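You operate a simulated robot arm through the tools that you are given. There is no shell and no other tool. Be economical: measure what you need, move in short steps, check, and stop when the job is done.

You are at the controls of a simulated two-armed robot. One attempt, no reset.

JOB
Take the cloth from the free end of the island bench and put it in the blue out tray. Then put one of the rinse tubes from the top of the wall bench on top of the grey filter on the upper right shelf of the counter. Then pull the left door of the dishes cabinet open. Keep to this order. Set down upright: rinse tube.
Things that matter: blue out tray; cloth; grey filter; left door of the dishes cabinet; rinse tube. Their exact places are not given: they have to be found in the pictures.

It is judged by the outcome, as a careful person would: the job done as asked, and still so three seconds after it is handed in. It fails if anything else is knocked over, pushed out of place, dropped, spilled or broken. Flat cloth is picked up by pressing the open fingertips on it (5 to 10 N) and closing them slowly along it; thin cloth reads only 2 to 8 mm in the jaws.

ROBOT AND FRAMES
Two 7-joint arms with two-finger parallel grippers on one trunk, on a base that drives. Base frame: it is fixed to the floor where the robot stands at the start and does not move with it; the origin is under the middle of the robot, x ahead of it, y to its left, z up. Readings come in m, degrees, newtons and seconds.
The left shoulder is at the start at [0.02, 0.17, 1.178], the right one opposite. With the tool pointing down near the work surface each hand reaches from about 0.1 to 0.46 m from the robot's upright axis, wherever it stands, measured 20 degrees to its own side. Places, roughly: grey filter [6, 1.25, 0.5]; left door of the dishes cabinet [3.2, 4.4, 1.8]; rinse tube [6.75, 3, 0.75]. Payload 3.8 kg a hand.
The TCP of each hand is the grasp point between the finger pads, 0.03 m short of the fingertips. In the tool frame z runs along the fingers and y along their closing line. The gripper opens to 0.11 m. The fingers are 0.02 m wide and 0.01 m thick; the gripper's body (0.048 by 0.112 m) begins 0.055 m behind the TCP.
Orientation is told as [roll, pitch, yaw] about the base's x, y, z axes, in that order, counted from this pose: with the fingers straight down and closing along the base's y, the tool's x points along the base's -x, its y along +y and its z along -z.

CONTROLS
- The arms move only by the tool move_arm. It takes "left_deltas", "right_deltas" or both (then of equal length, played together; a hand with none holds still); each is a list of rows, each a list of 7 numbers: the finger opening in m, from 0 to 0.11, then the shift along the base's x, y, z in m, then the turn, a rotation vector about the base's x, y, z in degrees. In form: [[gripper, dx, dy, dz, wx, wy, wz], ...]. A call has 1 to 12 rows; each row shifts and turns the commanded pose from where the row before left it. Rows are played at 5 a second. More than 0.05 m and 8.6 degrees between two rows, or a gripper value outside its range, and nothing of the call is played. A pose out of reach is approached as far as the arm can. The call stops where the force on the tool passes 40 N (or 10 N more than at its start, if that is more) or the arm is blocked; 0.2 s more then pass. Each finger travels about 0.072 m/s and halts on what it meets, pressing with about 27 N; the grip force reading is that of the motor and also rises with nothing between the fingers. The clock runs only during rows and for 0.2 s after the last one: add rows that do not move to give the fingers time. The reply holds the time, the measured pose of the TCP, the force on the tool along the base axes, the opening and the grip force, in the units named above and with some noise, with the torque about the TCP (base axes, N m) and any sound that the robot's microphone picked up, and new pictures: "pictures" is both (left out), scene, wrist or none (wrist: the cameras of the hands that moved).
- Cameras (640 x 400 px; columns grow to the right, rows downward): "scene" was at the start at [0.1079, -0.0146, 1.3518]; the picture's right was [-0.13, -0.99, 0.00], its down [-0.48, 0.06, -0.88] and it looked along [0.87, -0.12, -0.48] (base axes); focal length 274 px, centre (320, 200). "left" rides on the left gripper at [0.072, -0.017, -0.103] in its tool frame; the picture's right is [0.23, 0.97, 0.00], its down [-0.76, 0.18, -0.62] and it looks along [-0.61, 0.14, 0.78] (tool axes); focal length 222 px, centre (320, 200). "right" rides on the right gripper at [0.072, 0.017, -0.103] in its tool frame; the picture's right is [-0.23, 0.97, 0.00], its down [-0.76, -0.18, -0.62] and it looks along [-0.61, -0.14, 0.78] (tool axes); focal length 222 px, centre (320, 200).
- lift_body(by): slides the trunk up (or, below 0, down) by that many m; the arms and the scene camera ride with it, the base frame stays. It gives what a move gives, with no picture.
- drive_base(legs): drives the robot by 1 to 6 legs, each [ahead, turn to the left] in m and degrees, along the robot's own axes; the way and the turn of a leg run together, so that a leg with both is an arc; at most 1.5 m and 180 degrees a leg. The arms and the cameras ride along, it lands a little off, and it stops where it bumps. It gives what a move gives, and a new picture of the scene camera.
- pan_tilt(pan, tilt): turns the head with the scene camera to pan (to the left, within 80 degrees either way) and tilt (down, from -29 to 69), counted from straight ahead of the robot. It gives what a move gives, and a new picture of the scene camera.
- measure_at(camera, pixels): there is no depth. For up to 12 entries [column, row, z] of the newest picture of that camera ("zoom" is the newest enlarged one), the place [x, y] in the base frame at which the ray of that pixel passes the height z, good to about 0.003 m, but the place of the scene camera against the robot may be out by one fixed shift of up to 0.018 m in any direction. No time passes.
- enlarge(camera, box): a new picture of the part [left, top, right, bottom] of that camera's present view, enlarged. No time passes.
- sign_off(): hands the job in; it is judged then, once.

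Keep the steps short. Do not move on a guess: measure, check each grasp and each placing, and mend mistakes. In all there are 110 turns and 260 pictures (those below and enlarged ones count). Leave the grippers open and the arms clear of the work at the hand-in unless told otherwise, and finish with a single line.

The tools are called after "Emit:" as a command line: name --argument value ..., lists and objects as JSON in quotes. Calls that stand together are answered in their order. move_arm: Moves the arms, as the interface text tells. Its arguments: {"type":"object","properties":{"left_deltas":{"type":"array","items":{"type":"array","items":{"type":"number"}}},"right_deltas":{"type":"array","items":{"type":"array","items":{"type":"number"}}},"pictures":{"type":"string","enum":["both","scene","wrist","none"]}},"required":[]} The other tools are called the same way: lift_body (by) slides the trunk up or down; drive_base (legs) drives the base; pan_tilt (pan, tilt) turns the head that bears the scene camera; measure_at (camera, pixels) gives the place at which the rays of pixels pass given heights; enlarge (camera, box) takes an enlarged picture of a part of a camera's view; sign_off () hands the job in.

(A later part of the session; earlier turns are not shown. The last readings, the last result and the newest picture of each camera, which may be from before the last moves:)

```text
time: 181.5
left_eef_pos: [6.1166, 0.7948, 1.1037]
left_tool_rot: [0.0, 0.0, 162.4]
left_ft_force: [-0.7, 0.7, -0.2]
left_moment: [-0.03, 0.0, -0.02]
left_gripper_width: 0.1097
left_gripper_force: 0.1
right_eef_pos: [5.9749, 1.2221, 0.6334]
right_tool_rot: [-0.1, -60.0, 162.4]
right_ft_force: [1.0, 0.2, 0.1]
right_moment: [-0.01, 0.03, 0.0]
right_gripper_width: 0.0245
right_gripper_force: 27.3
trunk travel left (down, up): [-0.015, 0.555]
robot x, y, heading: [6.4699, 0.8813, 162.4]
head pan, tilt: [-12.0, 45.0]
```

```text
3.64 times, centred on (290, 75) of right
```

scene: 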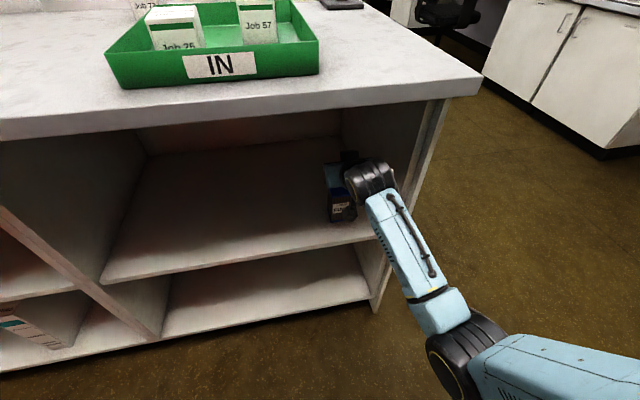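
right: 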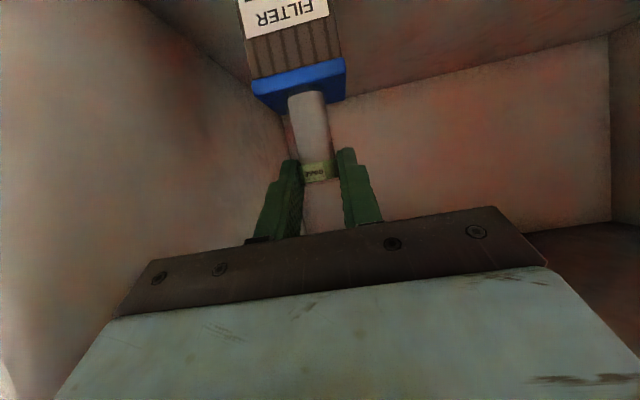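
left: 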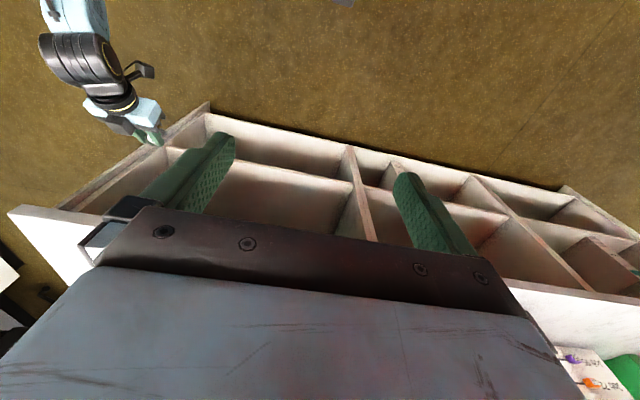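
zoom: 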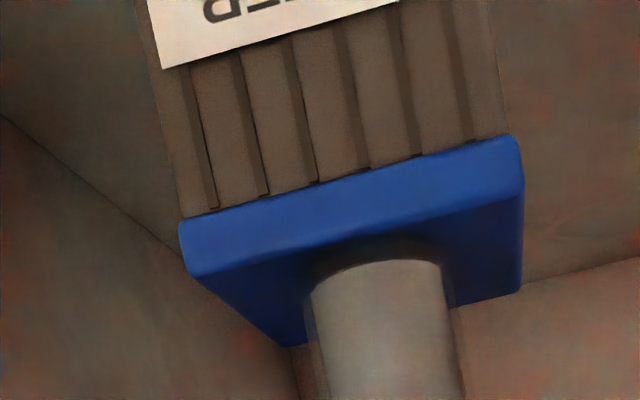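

Well centred now. Lower 1 mm at a time to contact.

Emit:
move_arm --right_deltas '[[0.01, 0, 0, -0.001, 0, 0, 0], [0.01, 0, 0, -0.0005, 0, 0, 0], [0.01, 0, 0, 0, 0, 0, 0]]' --pictures "none"

```text
time: 182.3
left_eef_pos: [6.1167, 0.7953, 1.104]
left_tool_rot: [-0.1, 0.0, 162.4]
left_ft_force: [0.2, -0.4, 0.5]
left_moment: [0.03, 0.01, 0.02]
left_gripper_width: 0.1098
left_gripper_force: 0.1
right_eef_pos: [5.9758, 1.2213, 0.6325]
right_tool_rot: [-0.1, -60.2, 162.4]
right_ft_force: [0.9, 0.3, 6.1]
right_moment: [-0.01, 0.0, 0.02]
right_gripper_width: 0.0244
right_gripper_force: 27.3
trunk travel left (down, up): [-0.015, 0.555]
robot x, y, heading: [6.4701, 0.8844, 162.5]
head pan, tilt: [-12.0, 45.0]
```

Touching with 6 N. Ease off 0.5 mm, open slowly, and look.

Emit:
move_arm --right_deltas '[[0.01, 0, 0, 0.0006, 0, 0, 0], [0.018, 0, 0, 0, 0, 0, 0], [0.022, 0, 0, 0, 0, 0, 0], [0.026, 0, 0, 0, 0, 0, 0], [0.032, 0, 0, 0, 0, 0, 0], [0.04, 0, 0, 0, 0, 0, 0], [0.05, 0, 0, 0, 0, 0, 0], [0.05, 0, 0, 0, 0, 0, 0]]'

Emit:
enlarge --camera "right" --box '[210, 20, 410, 220]'

```text
time: 184.1
left_eef_pos: [6.1155, 0.7961, 1.1049]
left_tool_rot: [0.0, 0.0, 162.4]
left_ft_force: [0.0, 0.7, 0.0]
left_moment: [-0.02, 0.0, -0.01]
left_gripper_width: 0.1098
left_gripper_force: 0.0
right_eef_pos: [5.9759, 1.2212, 0.6321]
right_tool_rot: [-0.1, -60.0, 162.4]
right_ft_force: [0.4, -1.0, -0.8]
right_moment: [0.0, -0.02, 0.01]
right_gripper_width: 0.0499
right_gripper_force: 0.0
trunk travel left (down, up): [-0.015, 0.555]
robot x, y, heading: [6.4652, 0.8823, 162.4]
head pan, tilt: [-12.0, 45.0]
```

scene: 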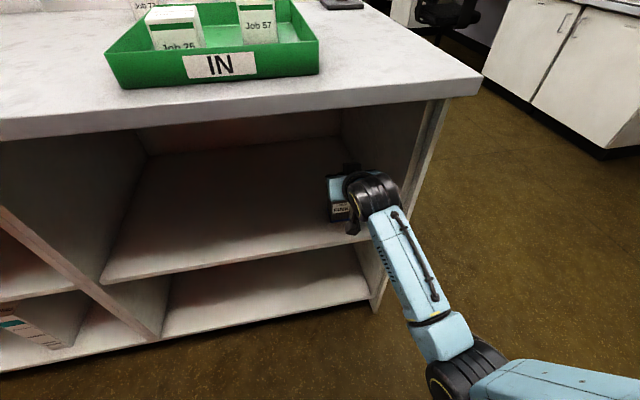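
right: 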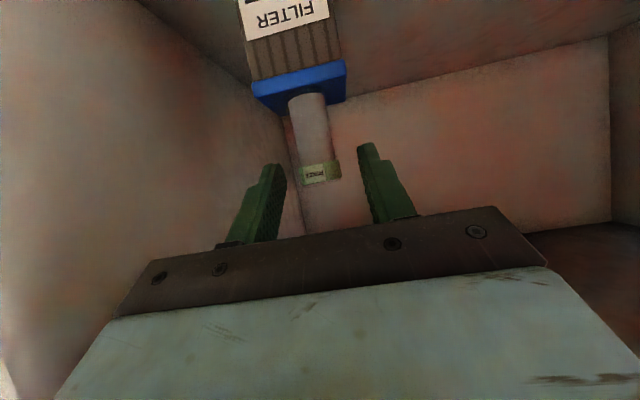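

```text
2.00 times, centred on (310, 120) of right
```

zoom: 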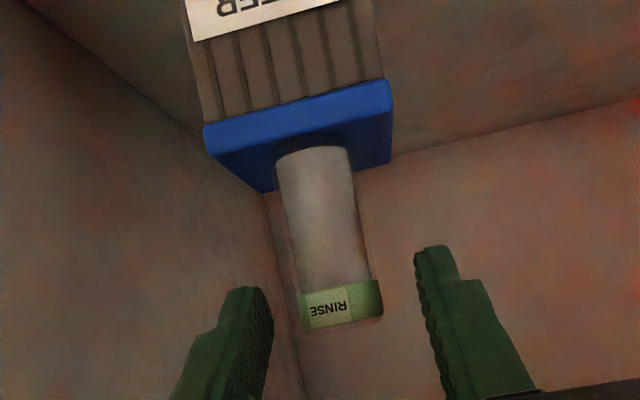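

The tube stands free on the filter. Retreat straight back.

Emit:
move_arm --right_deltas '[[0.05, 0.0143, -0.0045, 0, 0, 0, 0], [0.05, 0.0238, -0.0075, 0, 0, 0, 0], [0.05, 0.0286, -0.009, 0, 0, 0, 0], [0.05, 0.0333, -0.0105, 0, 0, 0, 0], [0.05, 0.0333, -0.0105, 0, 0, 0, 0]]' --pictures "wrist"

Emit:
drive_base --legs '[[-0.25, 0]]'

Emit:
enlarge --camera "scene" --box '[280, 60, 440, 220]'

```text
time: 185.3
left_eef_pos: [6.1149, 0.7952, 1.1052]
left_tool_rot: [0.0, 0.0, 162.4]
left_ft_force: [-0.8, 0.4, 0.0]
left_moment: [0.01, -0.02, -0.01]
left_gripper_width: 0.11
left_gripper_force: 0.0
right_eef_pos: [6.1094, 1.1793, 0.6316]
right_tool_rot: [-0.1, -59.9, 162.4]
right_ft_force: [1.1, 0.5, 0.9]
right_moment: [-0.03, 0.01, 0.03]
right_gripper_width: 0.05
right_gripper_force: 0.1
trunk travel left (down, up): [-0.015, 0.555]
robot x, y, heading: [6.4675, 0.8835, 162.3]
head pan, tilt: [-12.0, 45.0]
```

right: 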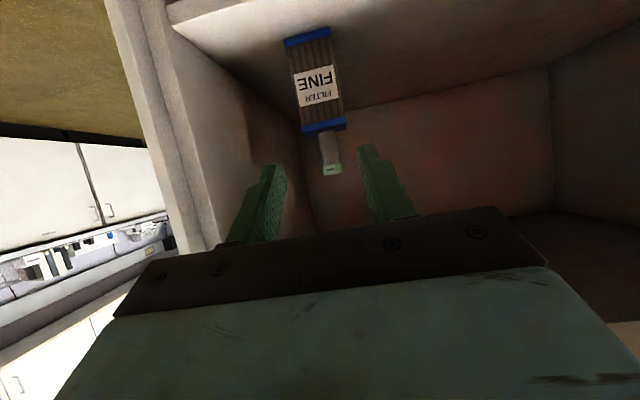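

```text
time: 187.1
left_eef_pos: [6.3523, 0.7202, 1.1047]
left_tool_rot: [-0.1, 0.0, 162.6]
left_ft_force: [-0.1, -0.1, 0.4]
left_moment: [0.01, -0.01, -0.01]
left_gripper_width: 0.1101
left_gripper_force: 0.1
right_eef_pos: [6.3448, 1.1046, 0.6319]
right_tool_rot: [-0.2, -59.9, 162.4]
right_ft_force: [0.3, -0.6, -0.3]
right_moment: [-0.04, -0.01, 0.01]
right_gripper_width: 0.0501
right_gripper_force: 0.0
trunk travel left (down, up): [-0.015, 0.555]
robot x, y, heading: [6.7038, 0.8073, 162.2]
head pan, tilt: [-12.0, 45.0]
```

scene: 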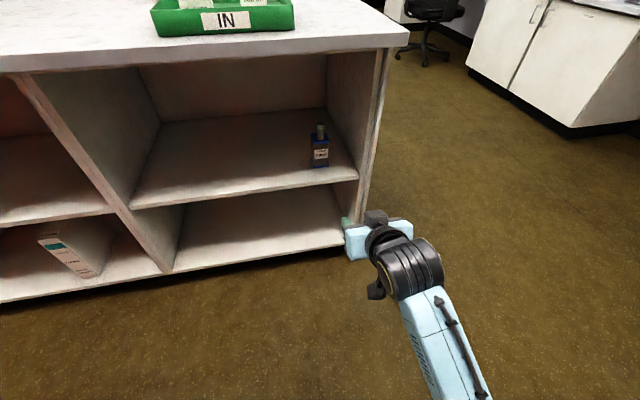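

```text
2.50 times, centred on (360, 140) of scene
```

zoom: 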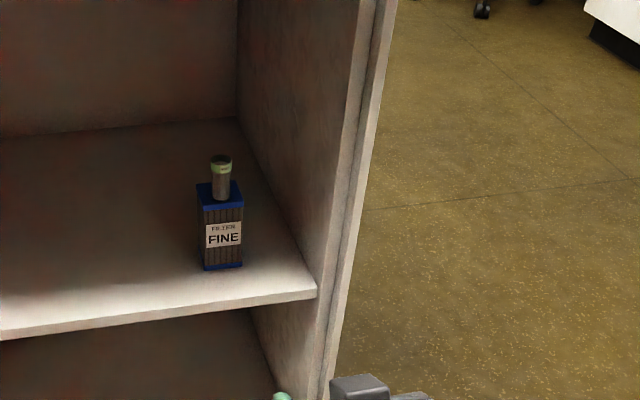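

Tube stands upright on the filter, on the shelf. Now the cabinet: raise the trunk and drive round to the wall-cabinet side.

Emit:
lift_body --by 0.26

Emit:
drive_base --legs '[[0, -69.4], [1.09, 0], [0, 71.8], [1.45, 0]]'

Emit:
pan_tilt --pan -50 --tilt 0

Emit:
pan_tilt --pan -10 --tilt 8

```text
time: 189.8
left_eef_pos: [6.3518, 0.7205, 1.3642]
left_tool_rot: [0.0, 0.0, 162.5]
left_ft_force: [-0.3, 1.5, -0.2]
left_moment: [0.02, 0.02, -0.03]
left_gripper_width: 0.1098
left_gripper_force: 0.0
right_eef_pos: [6.3447, 1.104, 0.89]
right_tool_rot: [-0.1, -60.1, 162.4]
right_ft_force: [-0.3, 0.0, -0.6]
right_moment: [-0.01, 0.0, -0.01]
right_gripper_width: 0.0501
right_gripper_force: 0.0
trunk travel left (down, up): [-0.275, 0.295]
robot x, y, heading: [6.7029, 0.8083, 162.5]
head pan, tilt: [-12.0, 45.0]
```

```text
time: 208.4
left_eef_pos: [4.8914, 2.1959, 1.3657]
left_tool_rot: [0.1, 0.0, 164.2]
left_ft_force: [-0.8, 0.1, -0.4]
left_moment: [-0.03, -0.01, 0.01]
left_gripper_width: 0.1101
left_gripper_force: 0.1
right_eef_pos: [4.8738, 2.5799, 0.8909]
right_tool_rot: [-0.1, -60.0, 164.1]
right_ft_force: [0.6, -0.7, 0.3]
right_moment: [-0.02, 0.02, 0.02]
right_gripper_width: 0.0499
right_gripper_force: 0.1
trunk travel left (down, up): [-0.275, 0.295]
robot x, y, heading: [5.243, 2.2932, 164.1]
head pan, tilt: [-12.0, 45.0]
```

scene: 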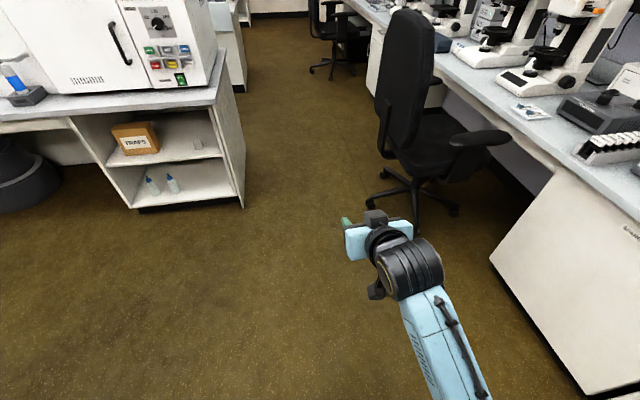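

```text
time: 209.5
left_eef_pos: [4.8915, 2.1951, 1.3643]
left_tool_rot: [0.0, 0.0, 164.2]
left_ft_force: [0.2, -1.4, -0.4]
left_moment: [0.0, 0.01, 0.0]
left_gripper_width: 0.1101
left_gripper_force: 0.0
right_eef_pos: [4.8737, 2.5797, 0.8906]
right_tool_rot: [-0.1, -60.0, 164.0]
right_ft_force: [-0.9, -0.8, 0.7]
right_moment: [-0.01, -0.01, 0.03]
right_gripper_width: 0.0501
right_gripper_force: 0.0
trunk travel left (down, up): [-0.275, 0.295]
robot x, y, heading: [5.2423, 2.2924, 163.8]
head pan, tilt: [-50.0, 0.0]
```

scene: 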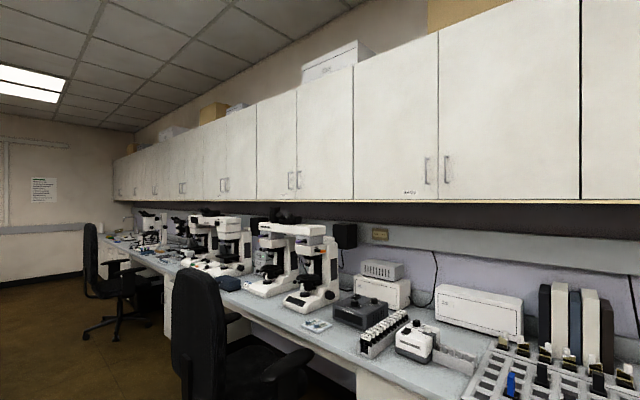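

```text
time: 210.6
left_eef_pos: [4.8917, 2.1957, 1.3646]
left_tool_rot: [0.0, 0.0, 164.2]
left_ft_force: [0.4, 0.6, 0.6]
left_moment: [0.01, -0.02, 0.01]
left_gripper_width: 0.11
left_gripper_force: 0.2
right_eef_pos: [4.8743, 2.5794, 0.8922]
right_tool_rot: [-0.1, -60.0, 164.1]
right_ft_force: [-0.5, 0.5, -0.2]
right_moment: [0.03, -0.01, -0.03]
right_gripper_width: 0.0501
right_gripper_force: 0.1
trunk travel left (down, up): [-0.275, 0.295]
robot x, y, heading: [5.2448, 2.294, 164.0]
head pan, tilt: [-10.0, 8.0]
```

scene: 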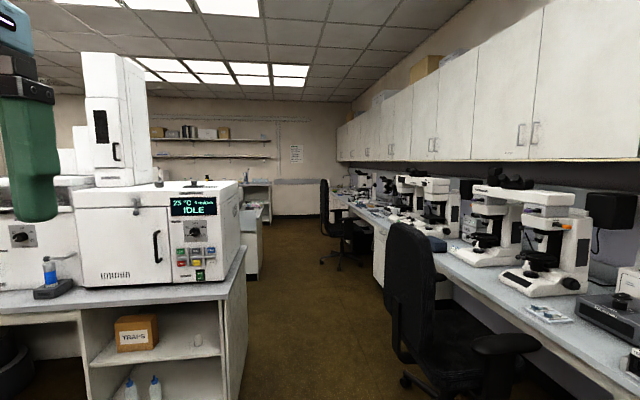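

Emit:
enlarge --camera "scene" --box '[330, 60, 490, 180]'

Emit:
enlarge --camera "scene" --box '[400, 110, 560, 180]'

Emit:
enlarge --camera "scene" --box '[290, 150, 480, 300]'

```text
3.33 times, centred on (410, 120) of scene
```

zoom: 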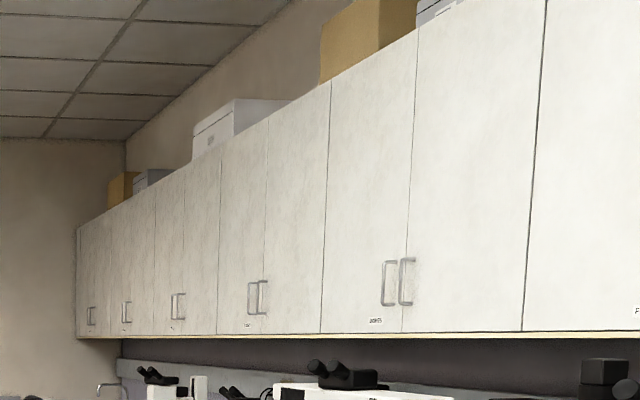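

```text
4.00 times, centred on (480, 145) of scene
```

zoom: 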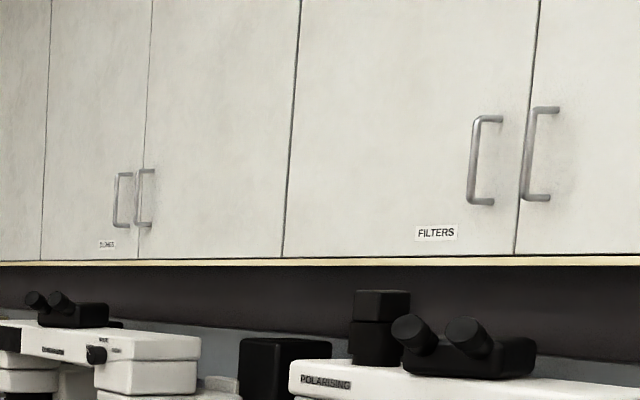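

```text
2.67 times, centred on (385, 225) of scene
```

zoom: 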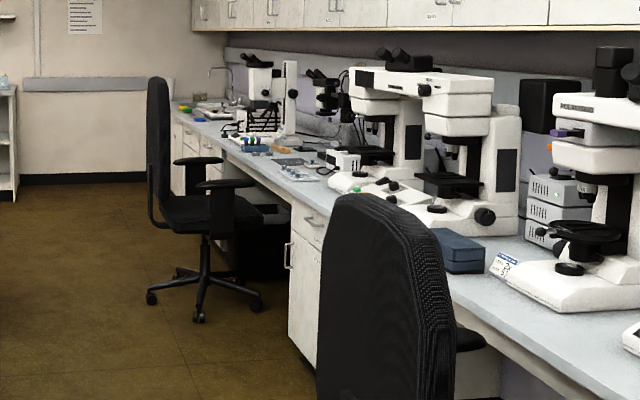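

Emit:
enlarge --camera "scene" --box '[410, 130, 450, 165]'

Emit:
measure_at --camera "scene" --pixels '[[340, 268, 0], [360, 264, 0], [321, 262, 0], [380.5, 287, 0], [404, 378, 0.05], [247, 355, 0.05], [243, 248, 0.8], [232, 398, 0], [363, 236, 0], [310, 212, 0]]'

Emit:
pan_tilt --pan -15 --tilt 35

```text
11.43 times, centred on (430, 148) of scene
```

zoom: 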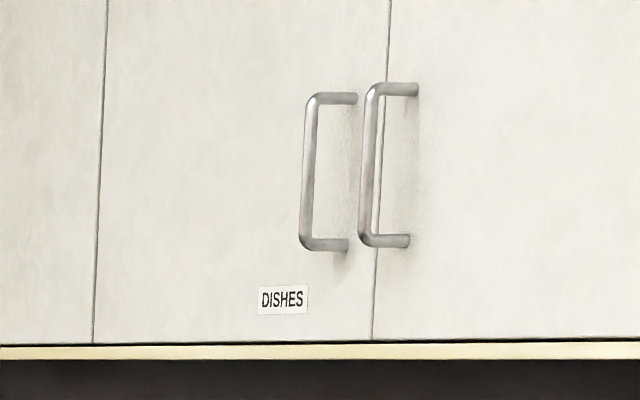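

```text
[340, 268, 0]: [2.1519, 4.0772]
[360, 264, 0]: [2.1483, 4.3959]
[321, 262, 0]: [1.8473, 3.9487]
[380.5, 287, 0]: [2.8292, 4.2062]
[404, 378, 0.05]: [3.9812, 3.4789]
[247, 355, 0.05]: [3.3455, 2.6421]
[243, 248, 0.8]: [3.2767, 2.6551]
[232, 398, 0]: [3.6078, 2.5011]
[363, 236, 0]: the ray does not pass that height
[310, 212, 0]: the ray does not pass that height
```

```text
time: 211.5
left_eef_pos: [4.8925, 2.1955, 1.3649]
left_tool_rot: [0.0, 0.0, 164.2]
left_ft_force: [1.0, -0.1, 0.1]
left_moment: [0.0, -0.01, 0.01]
left_gripper_width: 0.1099
left_gripper_force: 0.0
right_eef_pos: [4.8738, 2.5793, 0.891]
right_tool_rot: [-0.2, -60.0, 164.1]
right_ft_force: [-0.5, -0.3, 0.3]
right_moment: [0.04, -0.01, 0.01]
right_gripper_width: 0.0499
right_gripper_force: 0.1
trunk travel left (down, up): [-0.275, 0.295]
robot x, y, heading: [5.2427, 2.2919, 164.1]
head pan, tilt: [-15.0, 35.0]
```

scene: 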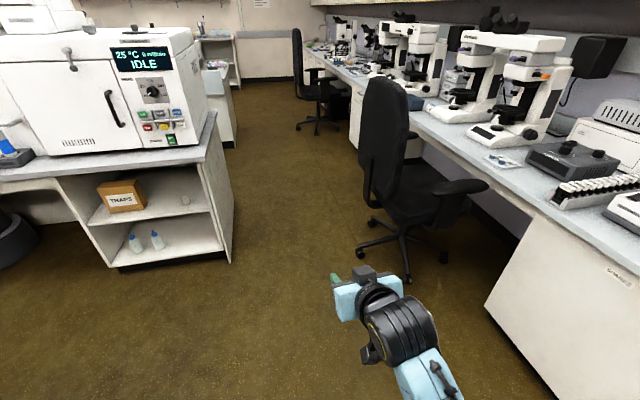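

Emit:
measure_at --camera "scene" --pixels '[[362, 252, 0], [408, 280, 0], [443, 260, 0], [372, 225, 0], [316, 133, 0], [352, 150, 0], [230, 262, 0], [530, 207, 0.75], [410, 112, 0.75], [485, 308, 0], [300, 85, 0.8], [236, 146, 0]]'

```text
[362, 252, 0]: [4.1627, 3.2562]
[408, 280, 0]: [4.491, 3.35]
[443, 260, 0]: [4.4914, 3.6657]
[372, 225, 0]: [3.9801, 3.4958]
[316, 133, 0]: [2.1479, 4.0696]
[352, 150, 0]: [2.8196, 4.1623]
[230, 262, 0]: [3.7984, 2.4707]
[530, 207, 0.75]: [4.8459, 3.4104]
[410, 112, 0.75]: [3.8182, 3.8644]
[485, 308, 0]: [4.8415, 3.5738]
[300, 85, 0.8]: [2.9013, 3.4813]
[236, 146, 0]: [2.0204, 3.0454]
```

The label reads DISHES; its left handle is at about (426,145). I'll raise the trunk fully so the arms clear the chair and oven, and drive through the gap between island end and chair.

Emit:
lift_body --by 0.28

Emit:
measure_at --camera "scene" --pixels '[[388, 80, 1.0], [388, 80, 1.1], [388, 80, 0.9]]'

Emit:
drive_base --legs '[[0, -8.4], [1.0, 0]]'

```text
time: 214.3
left_eef_pos: [4.8923, 2.1956, 1.6425]
left_tool_rot: [0.0, 0.0, 164.3]
left_ft_force: [-0.9, 0.6, 0.9]
left_moment: [0.02, 0.0, 0.02]
left_gripper_width: 0.1102
left_gripper_force: 0.0
right_eef_pos: [4.8731, 2.5792, 1.1704]
right_tool_rot: [-0.2, -59.9, 164.2]
right_ft_force: [0.4, 0.7, 0.1]
right_moment: [0.04, 0.01, -0.01]
right_gripper_width: 0.05
right_gripper_force: 0.1
trunk travel left (down, up): [-0.555, 0.015]
robot x, y, heading: [5.2423, 2.292, 164.0]
head pan, tilt: [-15.0, 35.0]
```

```text
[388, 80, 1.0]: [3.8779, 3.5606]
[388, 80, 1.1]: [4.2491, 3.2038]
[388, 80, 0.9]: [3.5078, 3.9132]
```

```text
time: 220.1
left_eef_pos: [3.9688, 2.6623, 1.6443]
left_tool_rot: [0.0, 0.0, 155.7]
left_ft_force: [0.0, 0.1, 0.0]
left_moment: [0.0, 0.0, -0.02]
left_gripper_width: 0.1099
left_gripper_force: 0.0
right_eef_pos: [4.0066, 3.0444, 1.1711]
right_tool_rot: [-0.1, -60.0, 155.6]
right_ft_force: [-0.8, 0.5, -0.4]
right_moment: [-0.02, 0.0, 0.0]
right_gripper_width: 0.05
right_gripper_force: 0.1
trunk travel left (down, up): [-0.555, 0.015]
robot x, y, heading: [4.3266, 2.7066, 155.6]
head pan, tilt: [-15.0, 35.0]
```

scene: 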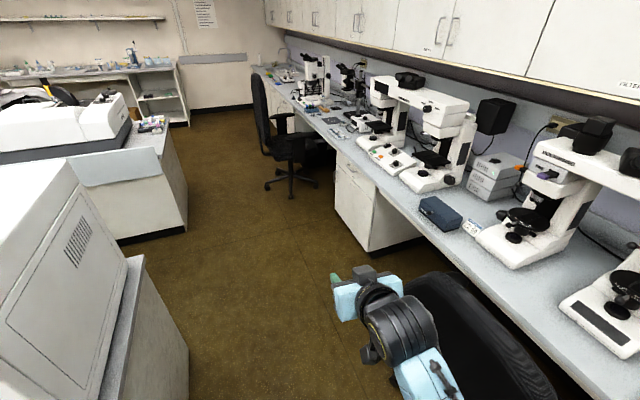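

The right forearm passes near the chair back; raise the right hand 0.25 m first, then drive on.

Emit:
move_arm --right_deltas '[[0.05, 0, 0, 0.045, 0, 0, 0], [0.05, 0, 0, 0.045, 0, 0, 0], [0.05, 0, 0, 0.045, 0, 0, 0], [0.05, 0, 0, 0.045, 0, 0, 0], [0.05, 0, 0, 0.045, 0, 0, 0], [0.05, 0, 0, 0.03, 0, 0, 0]]' --pictures "none"

Emit:
drive_base --legs '[[1.08, 0], [0, -83]]'

Emit:
pan_tilt --pan 0 --tilt 5

```text
time: 221.5
left_eef_pos: [3.9679, 2.6596, 1.6454]
left_tool_rot: [-0.1, -0.1, 155.7]
left_ft_force: [0.7, -0.4, -0.4]
left_moment: [0.04, 0.0, 0.02]
left_gripper_width: 0.11
left_gripper_force: 0.0
right_eef_pos: [4.0112, 3.0527, 1.4193]
right_tool_rot: [-5.0, -59.0, 158.5]
right_ft_force: [0.0, 0.1, -0.2]
right_moment: [0.02, 0.01, 0.01]
right_gripper_width: 0.05
right_gripper_force: 0.2
trunk travel left (down, up): [-0.555, 0.015]
robot x, y, heading: [4.3286, 2.7083, 155.5]
head pan, tilt: [-15.0, 35.0]
```

```text
time: 230.6
left_eef_pos: [3.2476, 3.502, 1.6451]
left_tool_rot: [-0.1, 0.0, 73.2]
left_ft_force: [0.4, 0.1, 0.2]
left_moment: [-0.03, -0.01, 0.02]
left_gripper_width: 0.1101
left_gripper_force: 0.0
right_eef_pos: [3.6454, 3.5098, 1.4248]
right_tool_rot: [-4.4, -60.0, 75.3]
right_ft_force: [0.2, 0.1, 0.6]
right_moment: [0.02, -0.01, 0.01]
right_gripper_width: 0.05
right_gripper_force: 0.0
trunk travel left (down, up): [-0.555, 0.015]
robot x, y, heading: [3.3382, 3.1537, 72.8]
head pan, tilt: [-15.0, 35.0]
```

scene: 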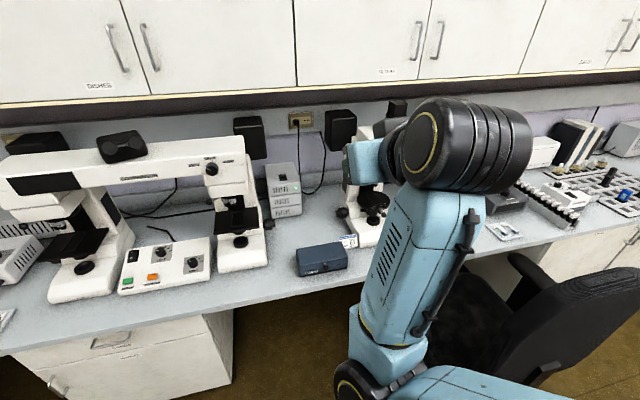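

```text
time: 231.6
left_eef_pos: [3.2481, 3.5017, 1.6438]
left_tool_rot: [0.0, 0.0, 73.2]
left_ft_force: [-0.1, 0.6, 0.1]
left_moment: [0.01, 0.01, 0.01]
left_gripper_width: 0.11
left_gripper_force: 0.0
right_eef_pos: [3.6451, 3.5091, 1.4232]
right_tool_rot: [-4.8, -59.9, 75.5]
right_ft_force: [0.1, -0.3, -0.5]
right_moment: [-0.01, -0.01, 0.0]
right_gripper_width: 0.05
right_gripper_force: 0.0
trunk travel left (down, up): [-0.555, 0.015]
robot x, y, heading: [3.3439, 3.1467, 73.3]
head pan, tilt: [0.0, 5.0]
```

scene: 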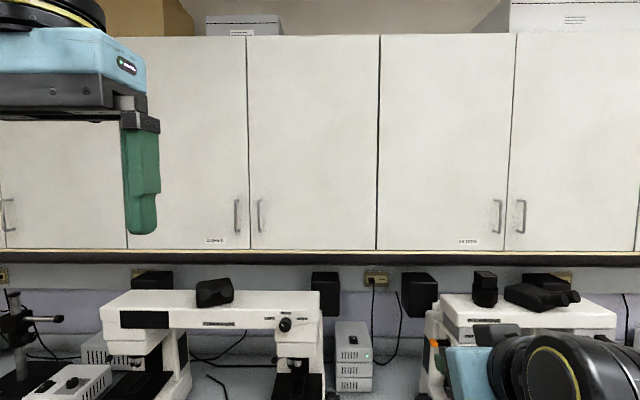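

The DISHES left-door handle is at (237,215), about 1.1 m ahead, z≈1.5. Turn the left hand to point forward horizontally in free air.

Emit:
move_arm --left_deltas '[[0.11, 0.006, 0.021, -0.014, 7.84, -2.35, 0], [0.11, 0.006, 0.021, -0.014, 7.84, -2.35, 0], [0.11, 0.006, 0.021, -0.014, 7.84, -2.35, 0], [0.11, 0.006, 0.021, -0.014, 7.84, -2.35, 0], [0.11, 0.006, 0.021, -0.014, 7.84, -2.35, 0], [0.11, 0.006, 0.021, -0.014, 7.84, -2.35, 0], [0.11, 0.006, 0.021, -0.014, 7.84, -2.35, 0], [0.11, 0.006, 0.021, -0.014, 7.84, -2.35, 0], [0.11, 0.006, 0.021, -0.014, 7.84, -2.35, 0], [0.11, 0.006, 0.021, -0.014, 7.84, -2.35, 0], [0.11, 0.006, 0.021, -0.014, 7.84, -2.35, 0], [0.11, 0, 0, 0, 0, 0, 0]]'

```text
time: 234.2
left_eef_pos: [3.3138, 3.7306, 1.489]
left_tool_rot: [131.1, -89.8, -57.7]
left_ft_force: [0.1, -0.8, -0.5]
left_moment: [0.05, -0.04, 0.0]
left_gripper_width: 0.11
left_gripper_force: 0.0
right_eef_pos: [3.6459, 3.509, 1.4256]
right_tool_rot: [-4.8, -60.0, 75.4]
right_ft_force: [0.3, -0.3, -0.3]
right_moment: [-0.02, -0.01, 0.02]
right_gripper_width: 0.0501
right_gripper_force: 0.0
trunk travel left (down, up): [-0.555, 0.015]
robot x, y, heading: [3.3379, 3.1495, 73.1]
head pan, tilt: [0.0, 5.0]
```

scene: 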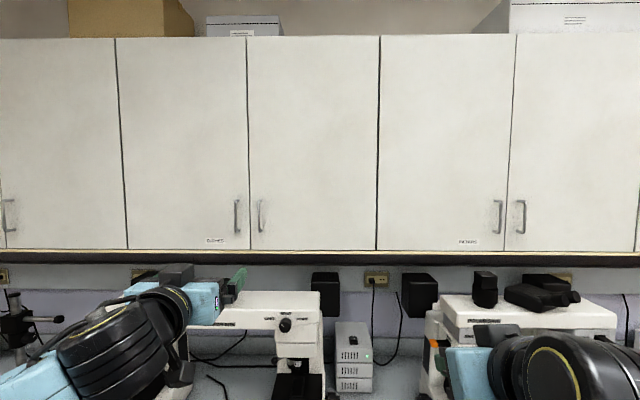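
left: 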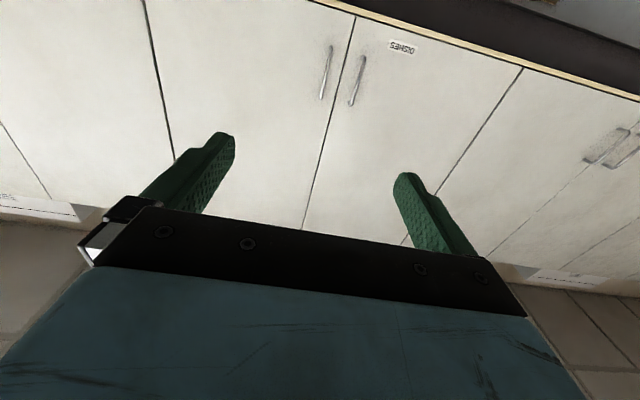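

Left hand horizontal. Triangulate the handle: scene (236.5,215), left camera (357,80); and top/bottom ends.

Emit:
measure_at --camera "scene" --pixels '[[236.5, 215, 1.46], [236.5, 215, 1.48], [236.5, 215, 1.5], [214, 240, 1.4], [214, 240, 1.42], [214, 240, 1.38]]'

Emit:
measure_at --camera "left" --pixels '[[357, 80, 1.46], [357, 80, 1.48], [357, 80, 1.5], [357, 80, 1.52], [402, 47, 1.4], [402, 47, 1.42], [402, 47, 1.38]]'

Emit:
enlarge --camera "scene" --box '[190, 180, 290, 260]'

Emit:
enlarge --camera "left" --box '[300, 20, 430, 120]'

```text
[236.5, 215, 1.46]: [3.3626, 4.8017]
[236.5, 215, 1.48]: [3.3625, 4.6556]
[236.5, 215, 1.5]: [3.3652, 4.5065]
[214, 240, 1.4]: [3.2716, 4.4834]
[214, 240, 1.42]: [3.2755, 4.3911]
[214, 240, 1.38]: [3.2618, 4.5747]
```

```text
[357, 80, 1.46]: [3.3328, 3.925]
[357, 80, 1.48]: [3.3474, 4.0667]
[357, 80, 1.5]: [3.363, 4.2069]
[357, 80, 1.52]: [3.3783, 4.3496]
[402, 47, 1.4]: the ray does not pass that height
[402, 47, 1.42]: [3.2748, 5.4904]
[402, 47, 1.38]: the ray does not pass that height
```

```text
5.00 times, centred on (240, 220) of scene
```

zoom: 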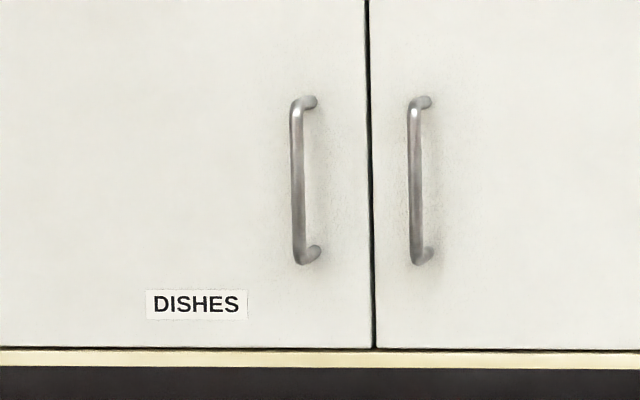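

```text
4.00 times, centred on (365, 70) of left
```

zoom: 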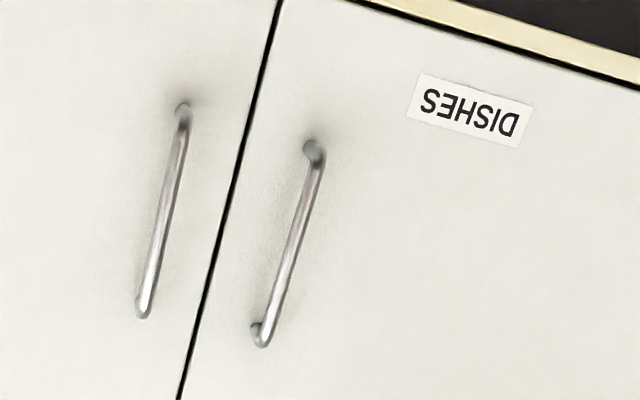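

Handle at about (3.373,4.353,1.52). Move the base 0.46 ahead and 0.15 left so the handle is in front of the left hand.

Emit:
drive_base --legs '[[0, 17.5], [0.48, 0], [0, -17.5]]'

Emit:
move_arm --left_deltas '[[0.08, 0, 0, 0.02, 0, 0, 0], [0.06, 0, 0, 0.01, 0, 0, 0]]'

```text
time: 239.0
left_eef_pos: [3.3011, 4.2118, 1.4905]
left_tool_rot: [94.7, -89.9, -20.9]
left_ft_force: [0.3, -0.3, 0.7]
left_moment: [0.0, -0.02, -0.03]
left_gripper_width: 0.1101
left_gripper_force: 0.0
right_eef_pos: [3.6349, 3.9934, 1.4245]
right_tool_rot: [-4.7, -60.0, 76.1]
right_ft_force: [0.9, 0.1, -0.5]
right_moment: [-0.02, -0.01, 0.02]
right_gripper_width: 0.0502
right_gripper_force: 0.1
trunk travel left (down, up): [-0.555, 0.015]
robot x, y, heading: [3.3333, 3.6295, 73.4]
head pan, tilt: [0.0, 5.0]
```

scene: 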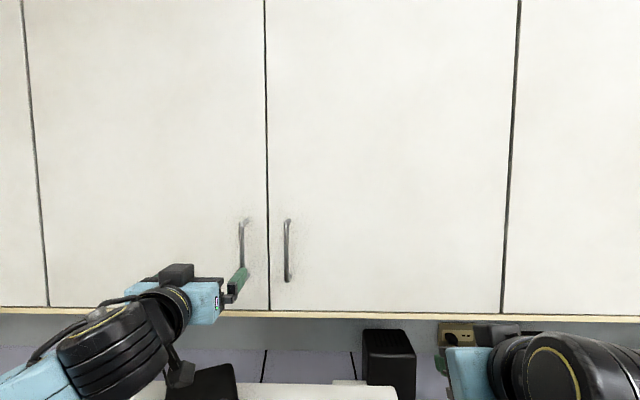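

```text
time: 239.6
left_eef_pos: [3.3014, 4.2105, 1.5201]
left_tool_rot: [77.0, -89.9, -3.4]
left_ft_force: [-0.3, -0.1, 1.1]
left_moment: [0.03, -0.01, -0.02]
left_gripper_width: 0.0599
left_gripper_force: 0.1
right_eef_pos: [3.6355, 3.9941, 1.4251]
right_tool_rot: [-5.0, -59.9, 76.1]
right_ft_force: [0.2, 0.2, 0.4]
right_moment: [0.0, 0.0, -0.01]
right_gripper_width: 0.0503
right_gripper_force: 0.1
trunk travel left (down, up): [-0.555, 0.015]
robot x, y, heading: [3.3313, 3.6314, 74.0]
head pan, tilt: [0.0, 5.0]
```

scene: 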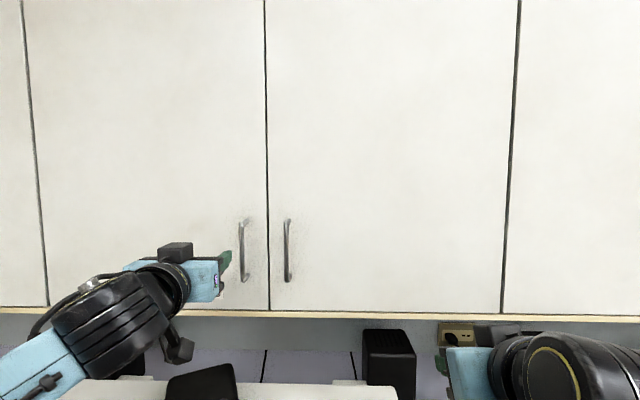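
left: 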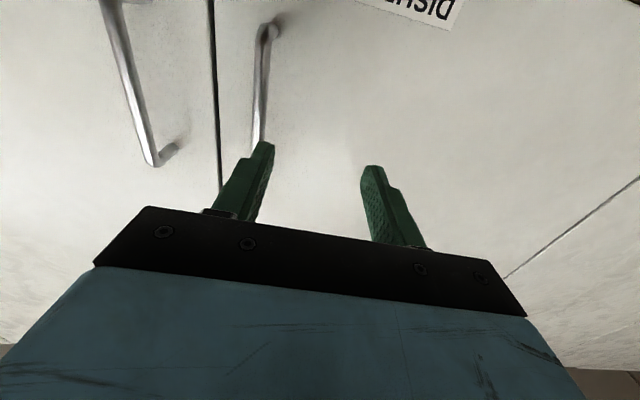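

Emit:
measure_at --camera "scene" --pixels '[[242.5, 250, 1.5], [242.5, 250, 1.52], [242.5, 250, 1.54], [247, 222, 1.56], [247, 222, 1.58], [247, 222, 1.6]]'

Emit:
measure_at --camera "left" --pixels '[[263, 80, 1.5], [263, 80, 1.52], [263, 80, 1.54], [266, 35, 1.47], [258, 140, 1.56], [258, 140, 1.6]]'

Emit:
enlarge --camera "scene" --box '[170, 200, 300, 300]'

Emit:
enlarge --camera "left" --box '[180, 0, 400, 200]'

```text
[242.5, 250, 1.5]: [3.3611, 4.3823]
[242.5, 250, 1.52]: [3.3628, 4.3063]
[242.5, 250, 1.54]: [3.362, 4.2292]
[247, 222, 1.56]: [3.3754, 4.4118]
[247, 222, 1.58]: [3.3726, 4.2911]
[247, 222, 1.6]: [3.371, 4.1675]
```

```text
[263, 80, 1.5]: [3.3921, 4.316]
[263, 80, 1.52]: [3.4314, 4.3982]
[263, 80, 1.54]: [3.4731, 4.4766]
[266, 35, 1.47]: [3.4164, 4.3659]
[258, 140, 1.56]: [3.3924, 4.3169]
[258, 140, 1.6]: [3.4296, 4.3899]
```

```text
4.00 times, centred on (235, 250) of scene
```

zoom: 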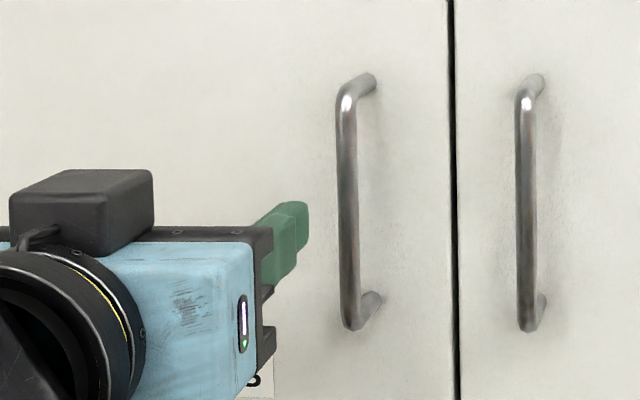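

```text
2.00 times, centred on (290, 100) of left
```

zoom: 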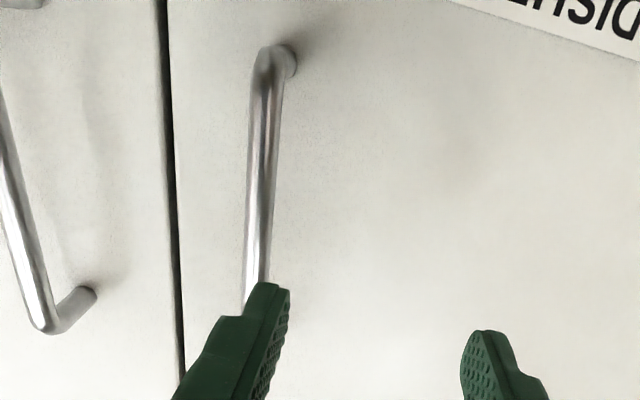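

The two cameras disagree on the sideways offset (3–6 cm to the right); I'll shift 0.045 m right and advance 0.06, then look again.

Emit:
move_arm --left_deltas '[[0.06, 0.0216, -0.0062, 0, 0, 0, 0], [0.06, 0.0216, -0.0062, 0, 0, 0, 0], [0.06, 0.0083, 0.0288, 0, 0, 0, 0], [0.06, 0.0083, 0.0288, 0, 0, 0, 0], [0.06, 0, 0, 0, 0, 0, 0]]'

Emit:
enlarge --camera "scene" --box '[170, 200, 300, 300]'

```text
time: 240.8
left_eef_pos: [3.3592, 4.256, 1.5199]
left_tool_rot: [103.7, -89.8, -29.8]
left_ft_force: [-0.3, -0.8, 0.5]
left_moment: [-0.03, 0.0, 0.05]
left_gripper_width: 0.06
left_gripper_force: 0.1
right_eef_pos: [3.6339, 3.9935, 1.4249]
right_tool_rot: [-4.9, -60.0, 76.2]
right_ft_force: [-0.1, -0.2, -0.5]
right_moment: [0.0, -0.02, -0.01]
right_gripper_width: 0.0501
right_gripper_force: 0.1
trunk travel left (down, up): [-0.555, 0.015]
robot x, y, heading: [3.3313, 3.6341, 73.6]
head pan, tilt: [0.0, 5.0]
```

scene: 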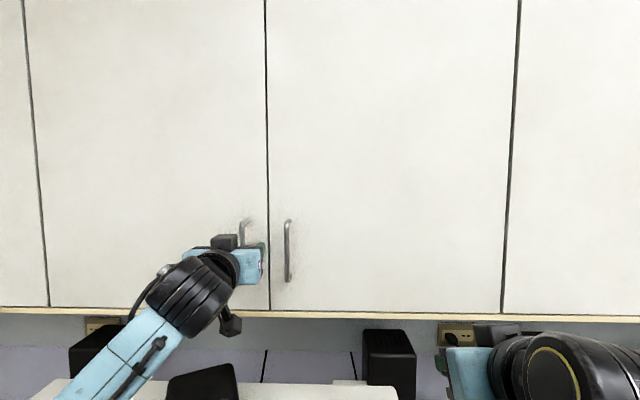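
left: 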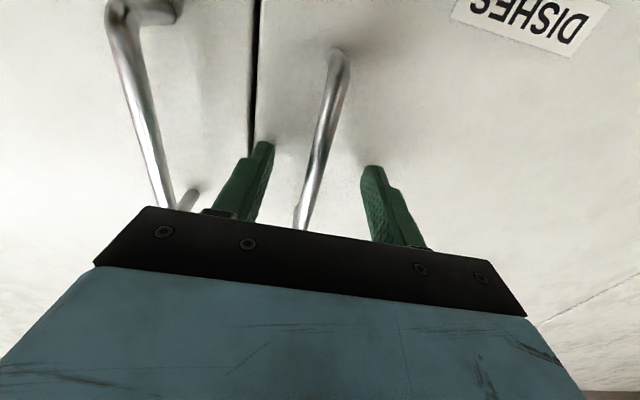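

```text
4.00 times, centred on (235, 250) of scene
```

zoom: 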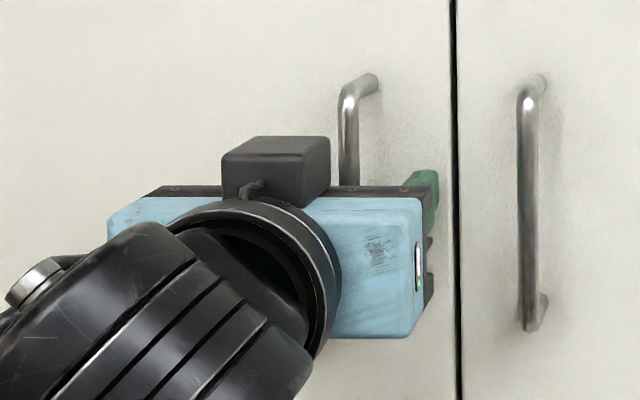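

Emit:
measure_at --camera "left" --pixels '[[338, 65, 1.46], [338, 65, 1.47], [338, 65, 1.48], [322, 130, 1.5], [322, 130, 1.52], [322, 130, 1.54], [310, 180, 1.54], [310, 180, 1.56]]'

Emit:
enlarge --camera "left" --box '[220, 30, 420, 230]'

```text
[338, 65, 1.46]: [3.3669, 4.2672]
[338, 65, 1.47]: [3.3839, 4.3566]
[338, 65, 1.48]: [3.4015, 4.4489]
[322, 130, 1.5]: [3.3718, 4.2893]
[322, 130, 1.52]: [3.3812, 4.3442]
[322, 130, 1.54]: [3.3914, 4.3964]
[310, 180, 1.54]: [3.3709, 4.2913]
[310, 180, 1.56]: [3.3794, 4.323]
```

```text
2.00 times, centred on (320, 130) of left
```

zoom: 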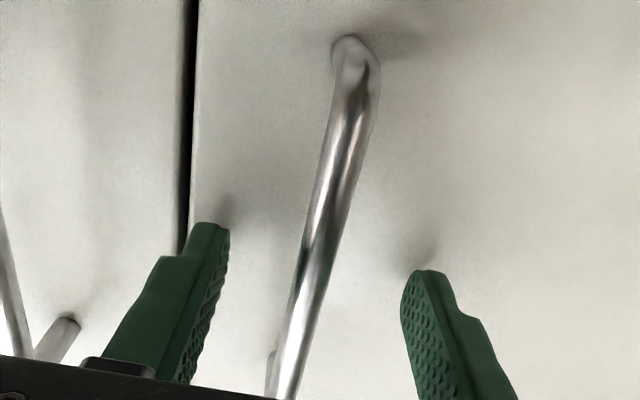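

Finger-tip shadows show the tips are almost at the door, and the bar lies between the fingers. Close on it gently.

Emit:
move_arm --left_deltas '[[0.045, 0, 0, 0, 0, 0, 0], [0.03, 0, 0, 0, 0, 0, 0], [0.018, 0, 0, 0, 0, 0, 0], [0.006, 0, 0, 0, 0, 0, 0], [0.0, 0, 0, 0, 0, 0, 0], [0.0, 0, 0, 0, 0, 0, 0]]' --pictures "wrist"

```text
time: 242.2
left_eef_pos: [3.3641, 4.2554, 1.5196]
left_tool_rot: [90.3, -89.9, -16.7]
left_ft_force: [11.5, -4.4, -2.6]
left_moment: [0.06, -0.29, -0.08]
left_gripper_width: 0.0098
left_gripper_force: 44.8
right_eef_pos: [3.6372, 3.9916, 1.4232]
right_tool_rot: [-4.6, -60.1, 75.9]
right_ft_force: [0.1, 0.1, 0.8]
right_moment: [0.01, 0.0, 0.02]
right_gripper_width: 0.0499
right_gripper_force: 0.1
trunk travel left (down, up): [-0.555, 0.015]
robot x, y, heading: [3.3354, 3.6291, 73.5]
head pan, tilt: [0.0, 5.0]
```

left: 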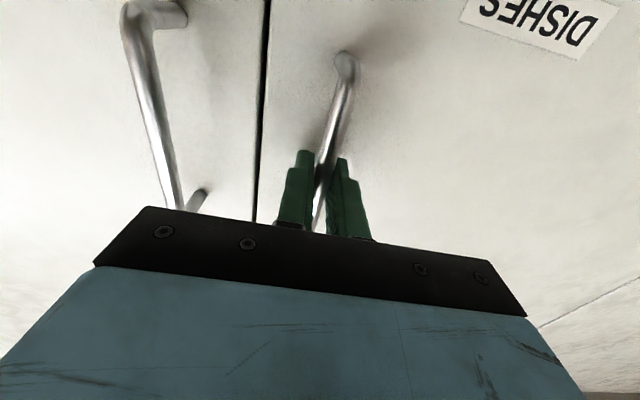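

Gripped (9.8 mm bar, 45 N). Estimated hinge 0.39 m to the left of the bar. Pull along the arc, first ~15°, turning the hand slightly with the door.

Emit:
move_arm --left_deltas '[[0.0, 0.004, -0.001, 0, 0, 0, 0], [0.0, -0.007, -0.0157, 0, 0, 0, -2], [0.0, -0.007, -0.0157, 0, 0, 0, -2], [0.0, -0.0085, -0.015, 0, 0, 0, -2], [0.0, -0.009, -0.015, 0, 0, 0, -2], [0.0, -0.01, -0.0142, 0, 0, 0, -2], [0.0, -0.01, -0.0142, 0, 0, 0, -2], [0.0, 0, 0, 0, 0, 0, 0]]'

```text
time: 244.0
left_eef_pos: [3.3124, 4.1674, 1.5196]
left_tool_rot: [53.8, -89.8, 8.0]
left_ft_force: [-1.1, 0.9, -4.8]
left_moment: [-0.54, 0.15, 0.13]
left_gripper_width: 0.01
left_gripper_force: 45.1
right_eef_pos: [3.634, 3.9948, 1.4241]
right_tool_rot: [-4.9, -59.8, 76.1]
right_ft_force: [-0.9, 0.5, -1.7]
right_moment: [-0.02, 0.01, -0.02]
right_gripper_width: 0.05
right_gripper_force: 0.0
trunk travel left (down, up): [-0.555, 0.015]
robot x, y, heading: [3.3292, 3.6279, 73.7]
head pan, tilt: [0.0, 5.0]
```

scene: 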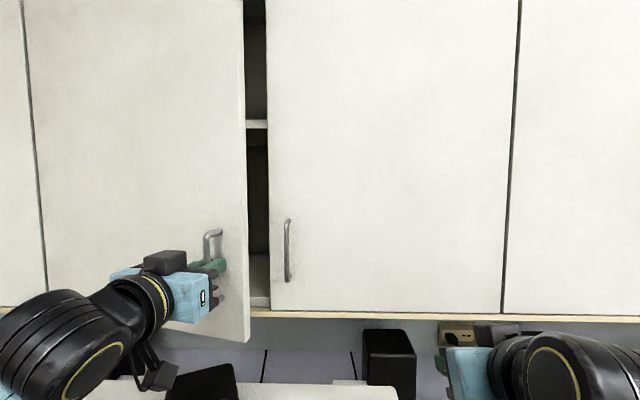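
left: 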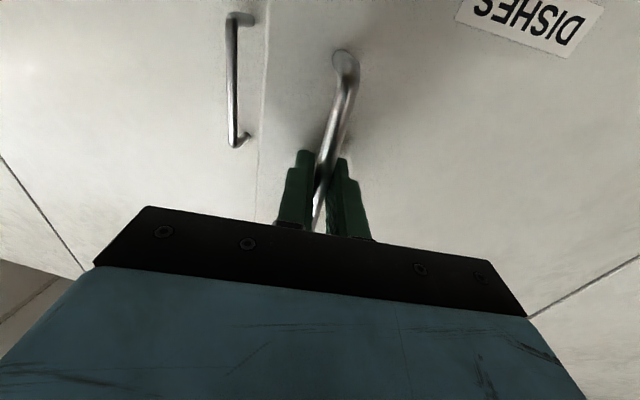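

The door opens smoothly with low force. Continue to ~40°.

Emit:
move_arm --left_deltas '[[0.0, -0.0114, -0.0133, 0, 0, 0, -2.2], [0.0, -0.0114, -0.0133, 0, 0, 0, -2.2], [0.0, -0.0125, -0.0123, 0, 0, 0, -2.2], [0.0, -0.0125, -0.0123, 0, 0, 0, -2.2], [0.0, -0.0135, -0.0112, 0, 0, 0, -2.2], [0.0, -0.0135, -0.0112, 0, 0, 0, -2.2], [0.0, -0.0145, -0.01, 0, 0, 0, -2.2], [0.0, -0.0145, -0.01, 0, 0, 0, -2.2], [0.0, -0.0152, -0.0088, 0, 0, 0, -2.2], [0.0, -0.0152, -0.0088, 0, 0, 0, -2.2], [0.0, 0, 0, 0, 0, 0, 0]]'

```text
time: 245.6
left_eef_pos: [3.2332, 4.0883, 1.5196]
left_tool_rot: [15.6, -89.3, 29.9]
left_ft_force: [8.1, -10.5, -1.6]
left_moment: [-0.13, -0.08, -0.2]
left_gripper_width: 0.0097
left_gripper_force: 45.7
left hand out of reach, approached as far as the arm can: row 6, 7
right_eef_pos: [3.636, 3.9905, 1.4252]
right_tool_rot: [-4.8, -60.0, 75.9]
right_ft_force: [-0.6, -0.2, -0.2]
right_moment: [-0.02, 0.01, -0.05]
right_gripper_width: 0.0502
right_gripper_force: 0.0
trunk travel left (down, up): [-0.555, 0.015]
robot x, y, heading: [3.331, 3.6237, 73.6]
head pan, tilt: [0.0, 5.0]
stopped in row 8 (left hand): the force on the tool passed its limit at 42 N (the readings are from after the stop); the commanded pose is now the measured one
```

scene: 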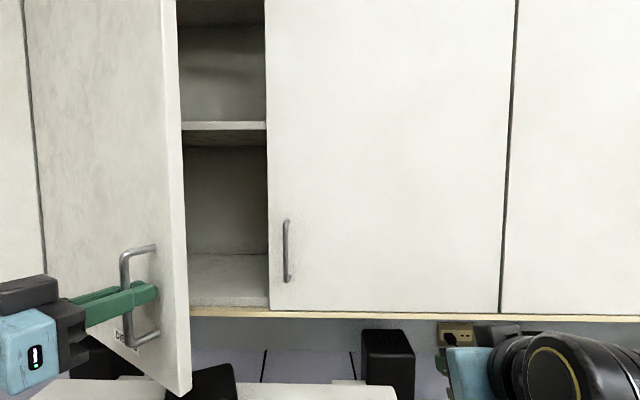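
left: 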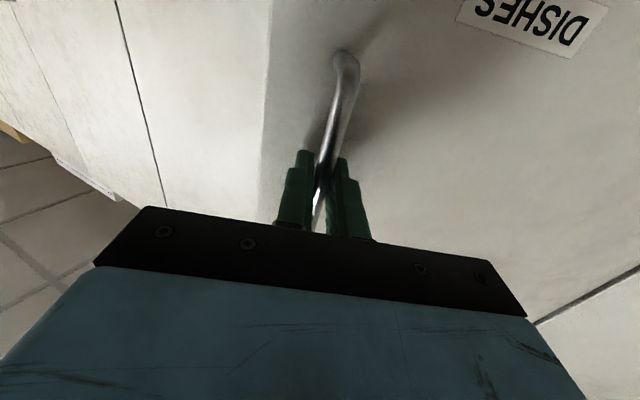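

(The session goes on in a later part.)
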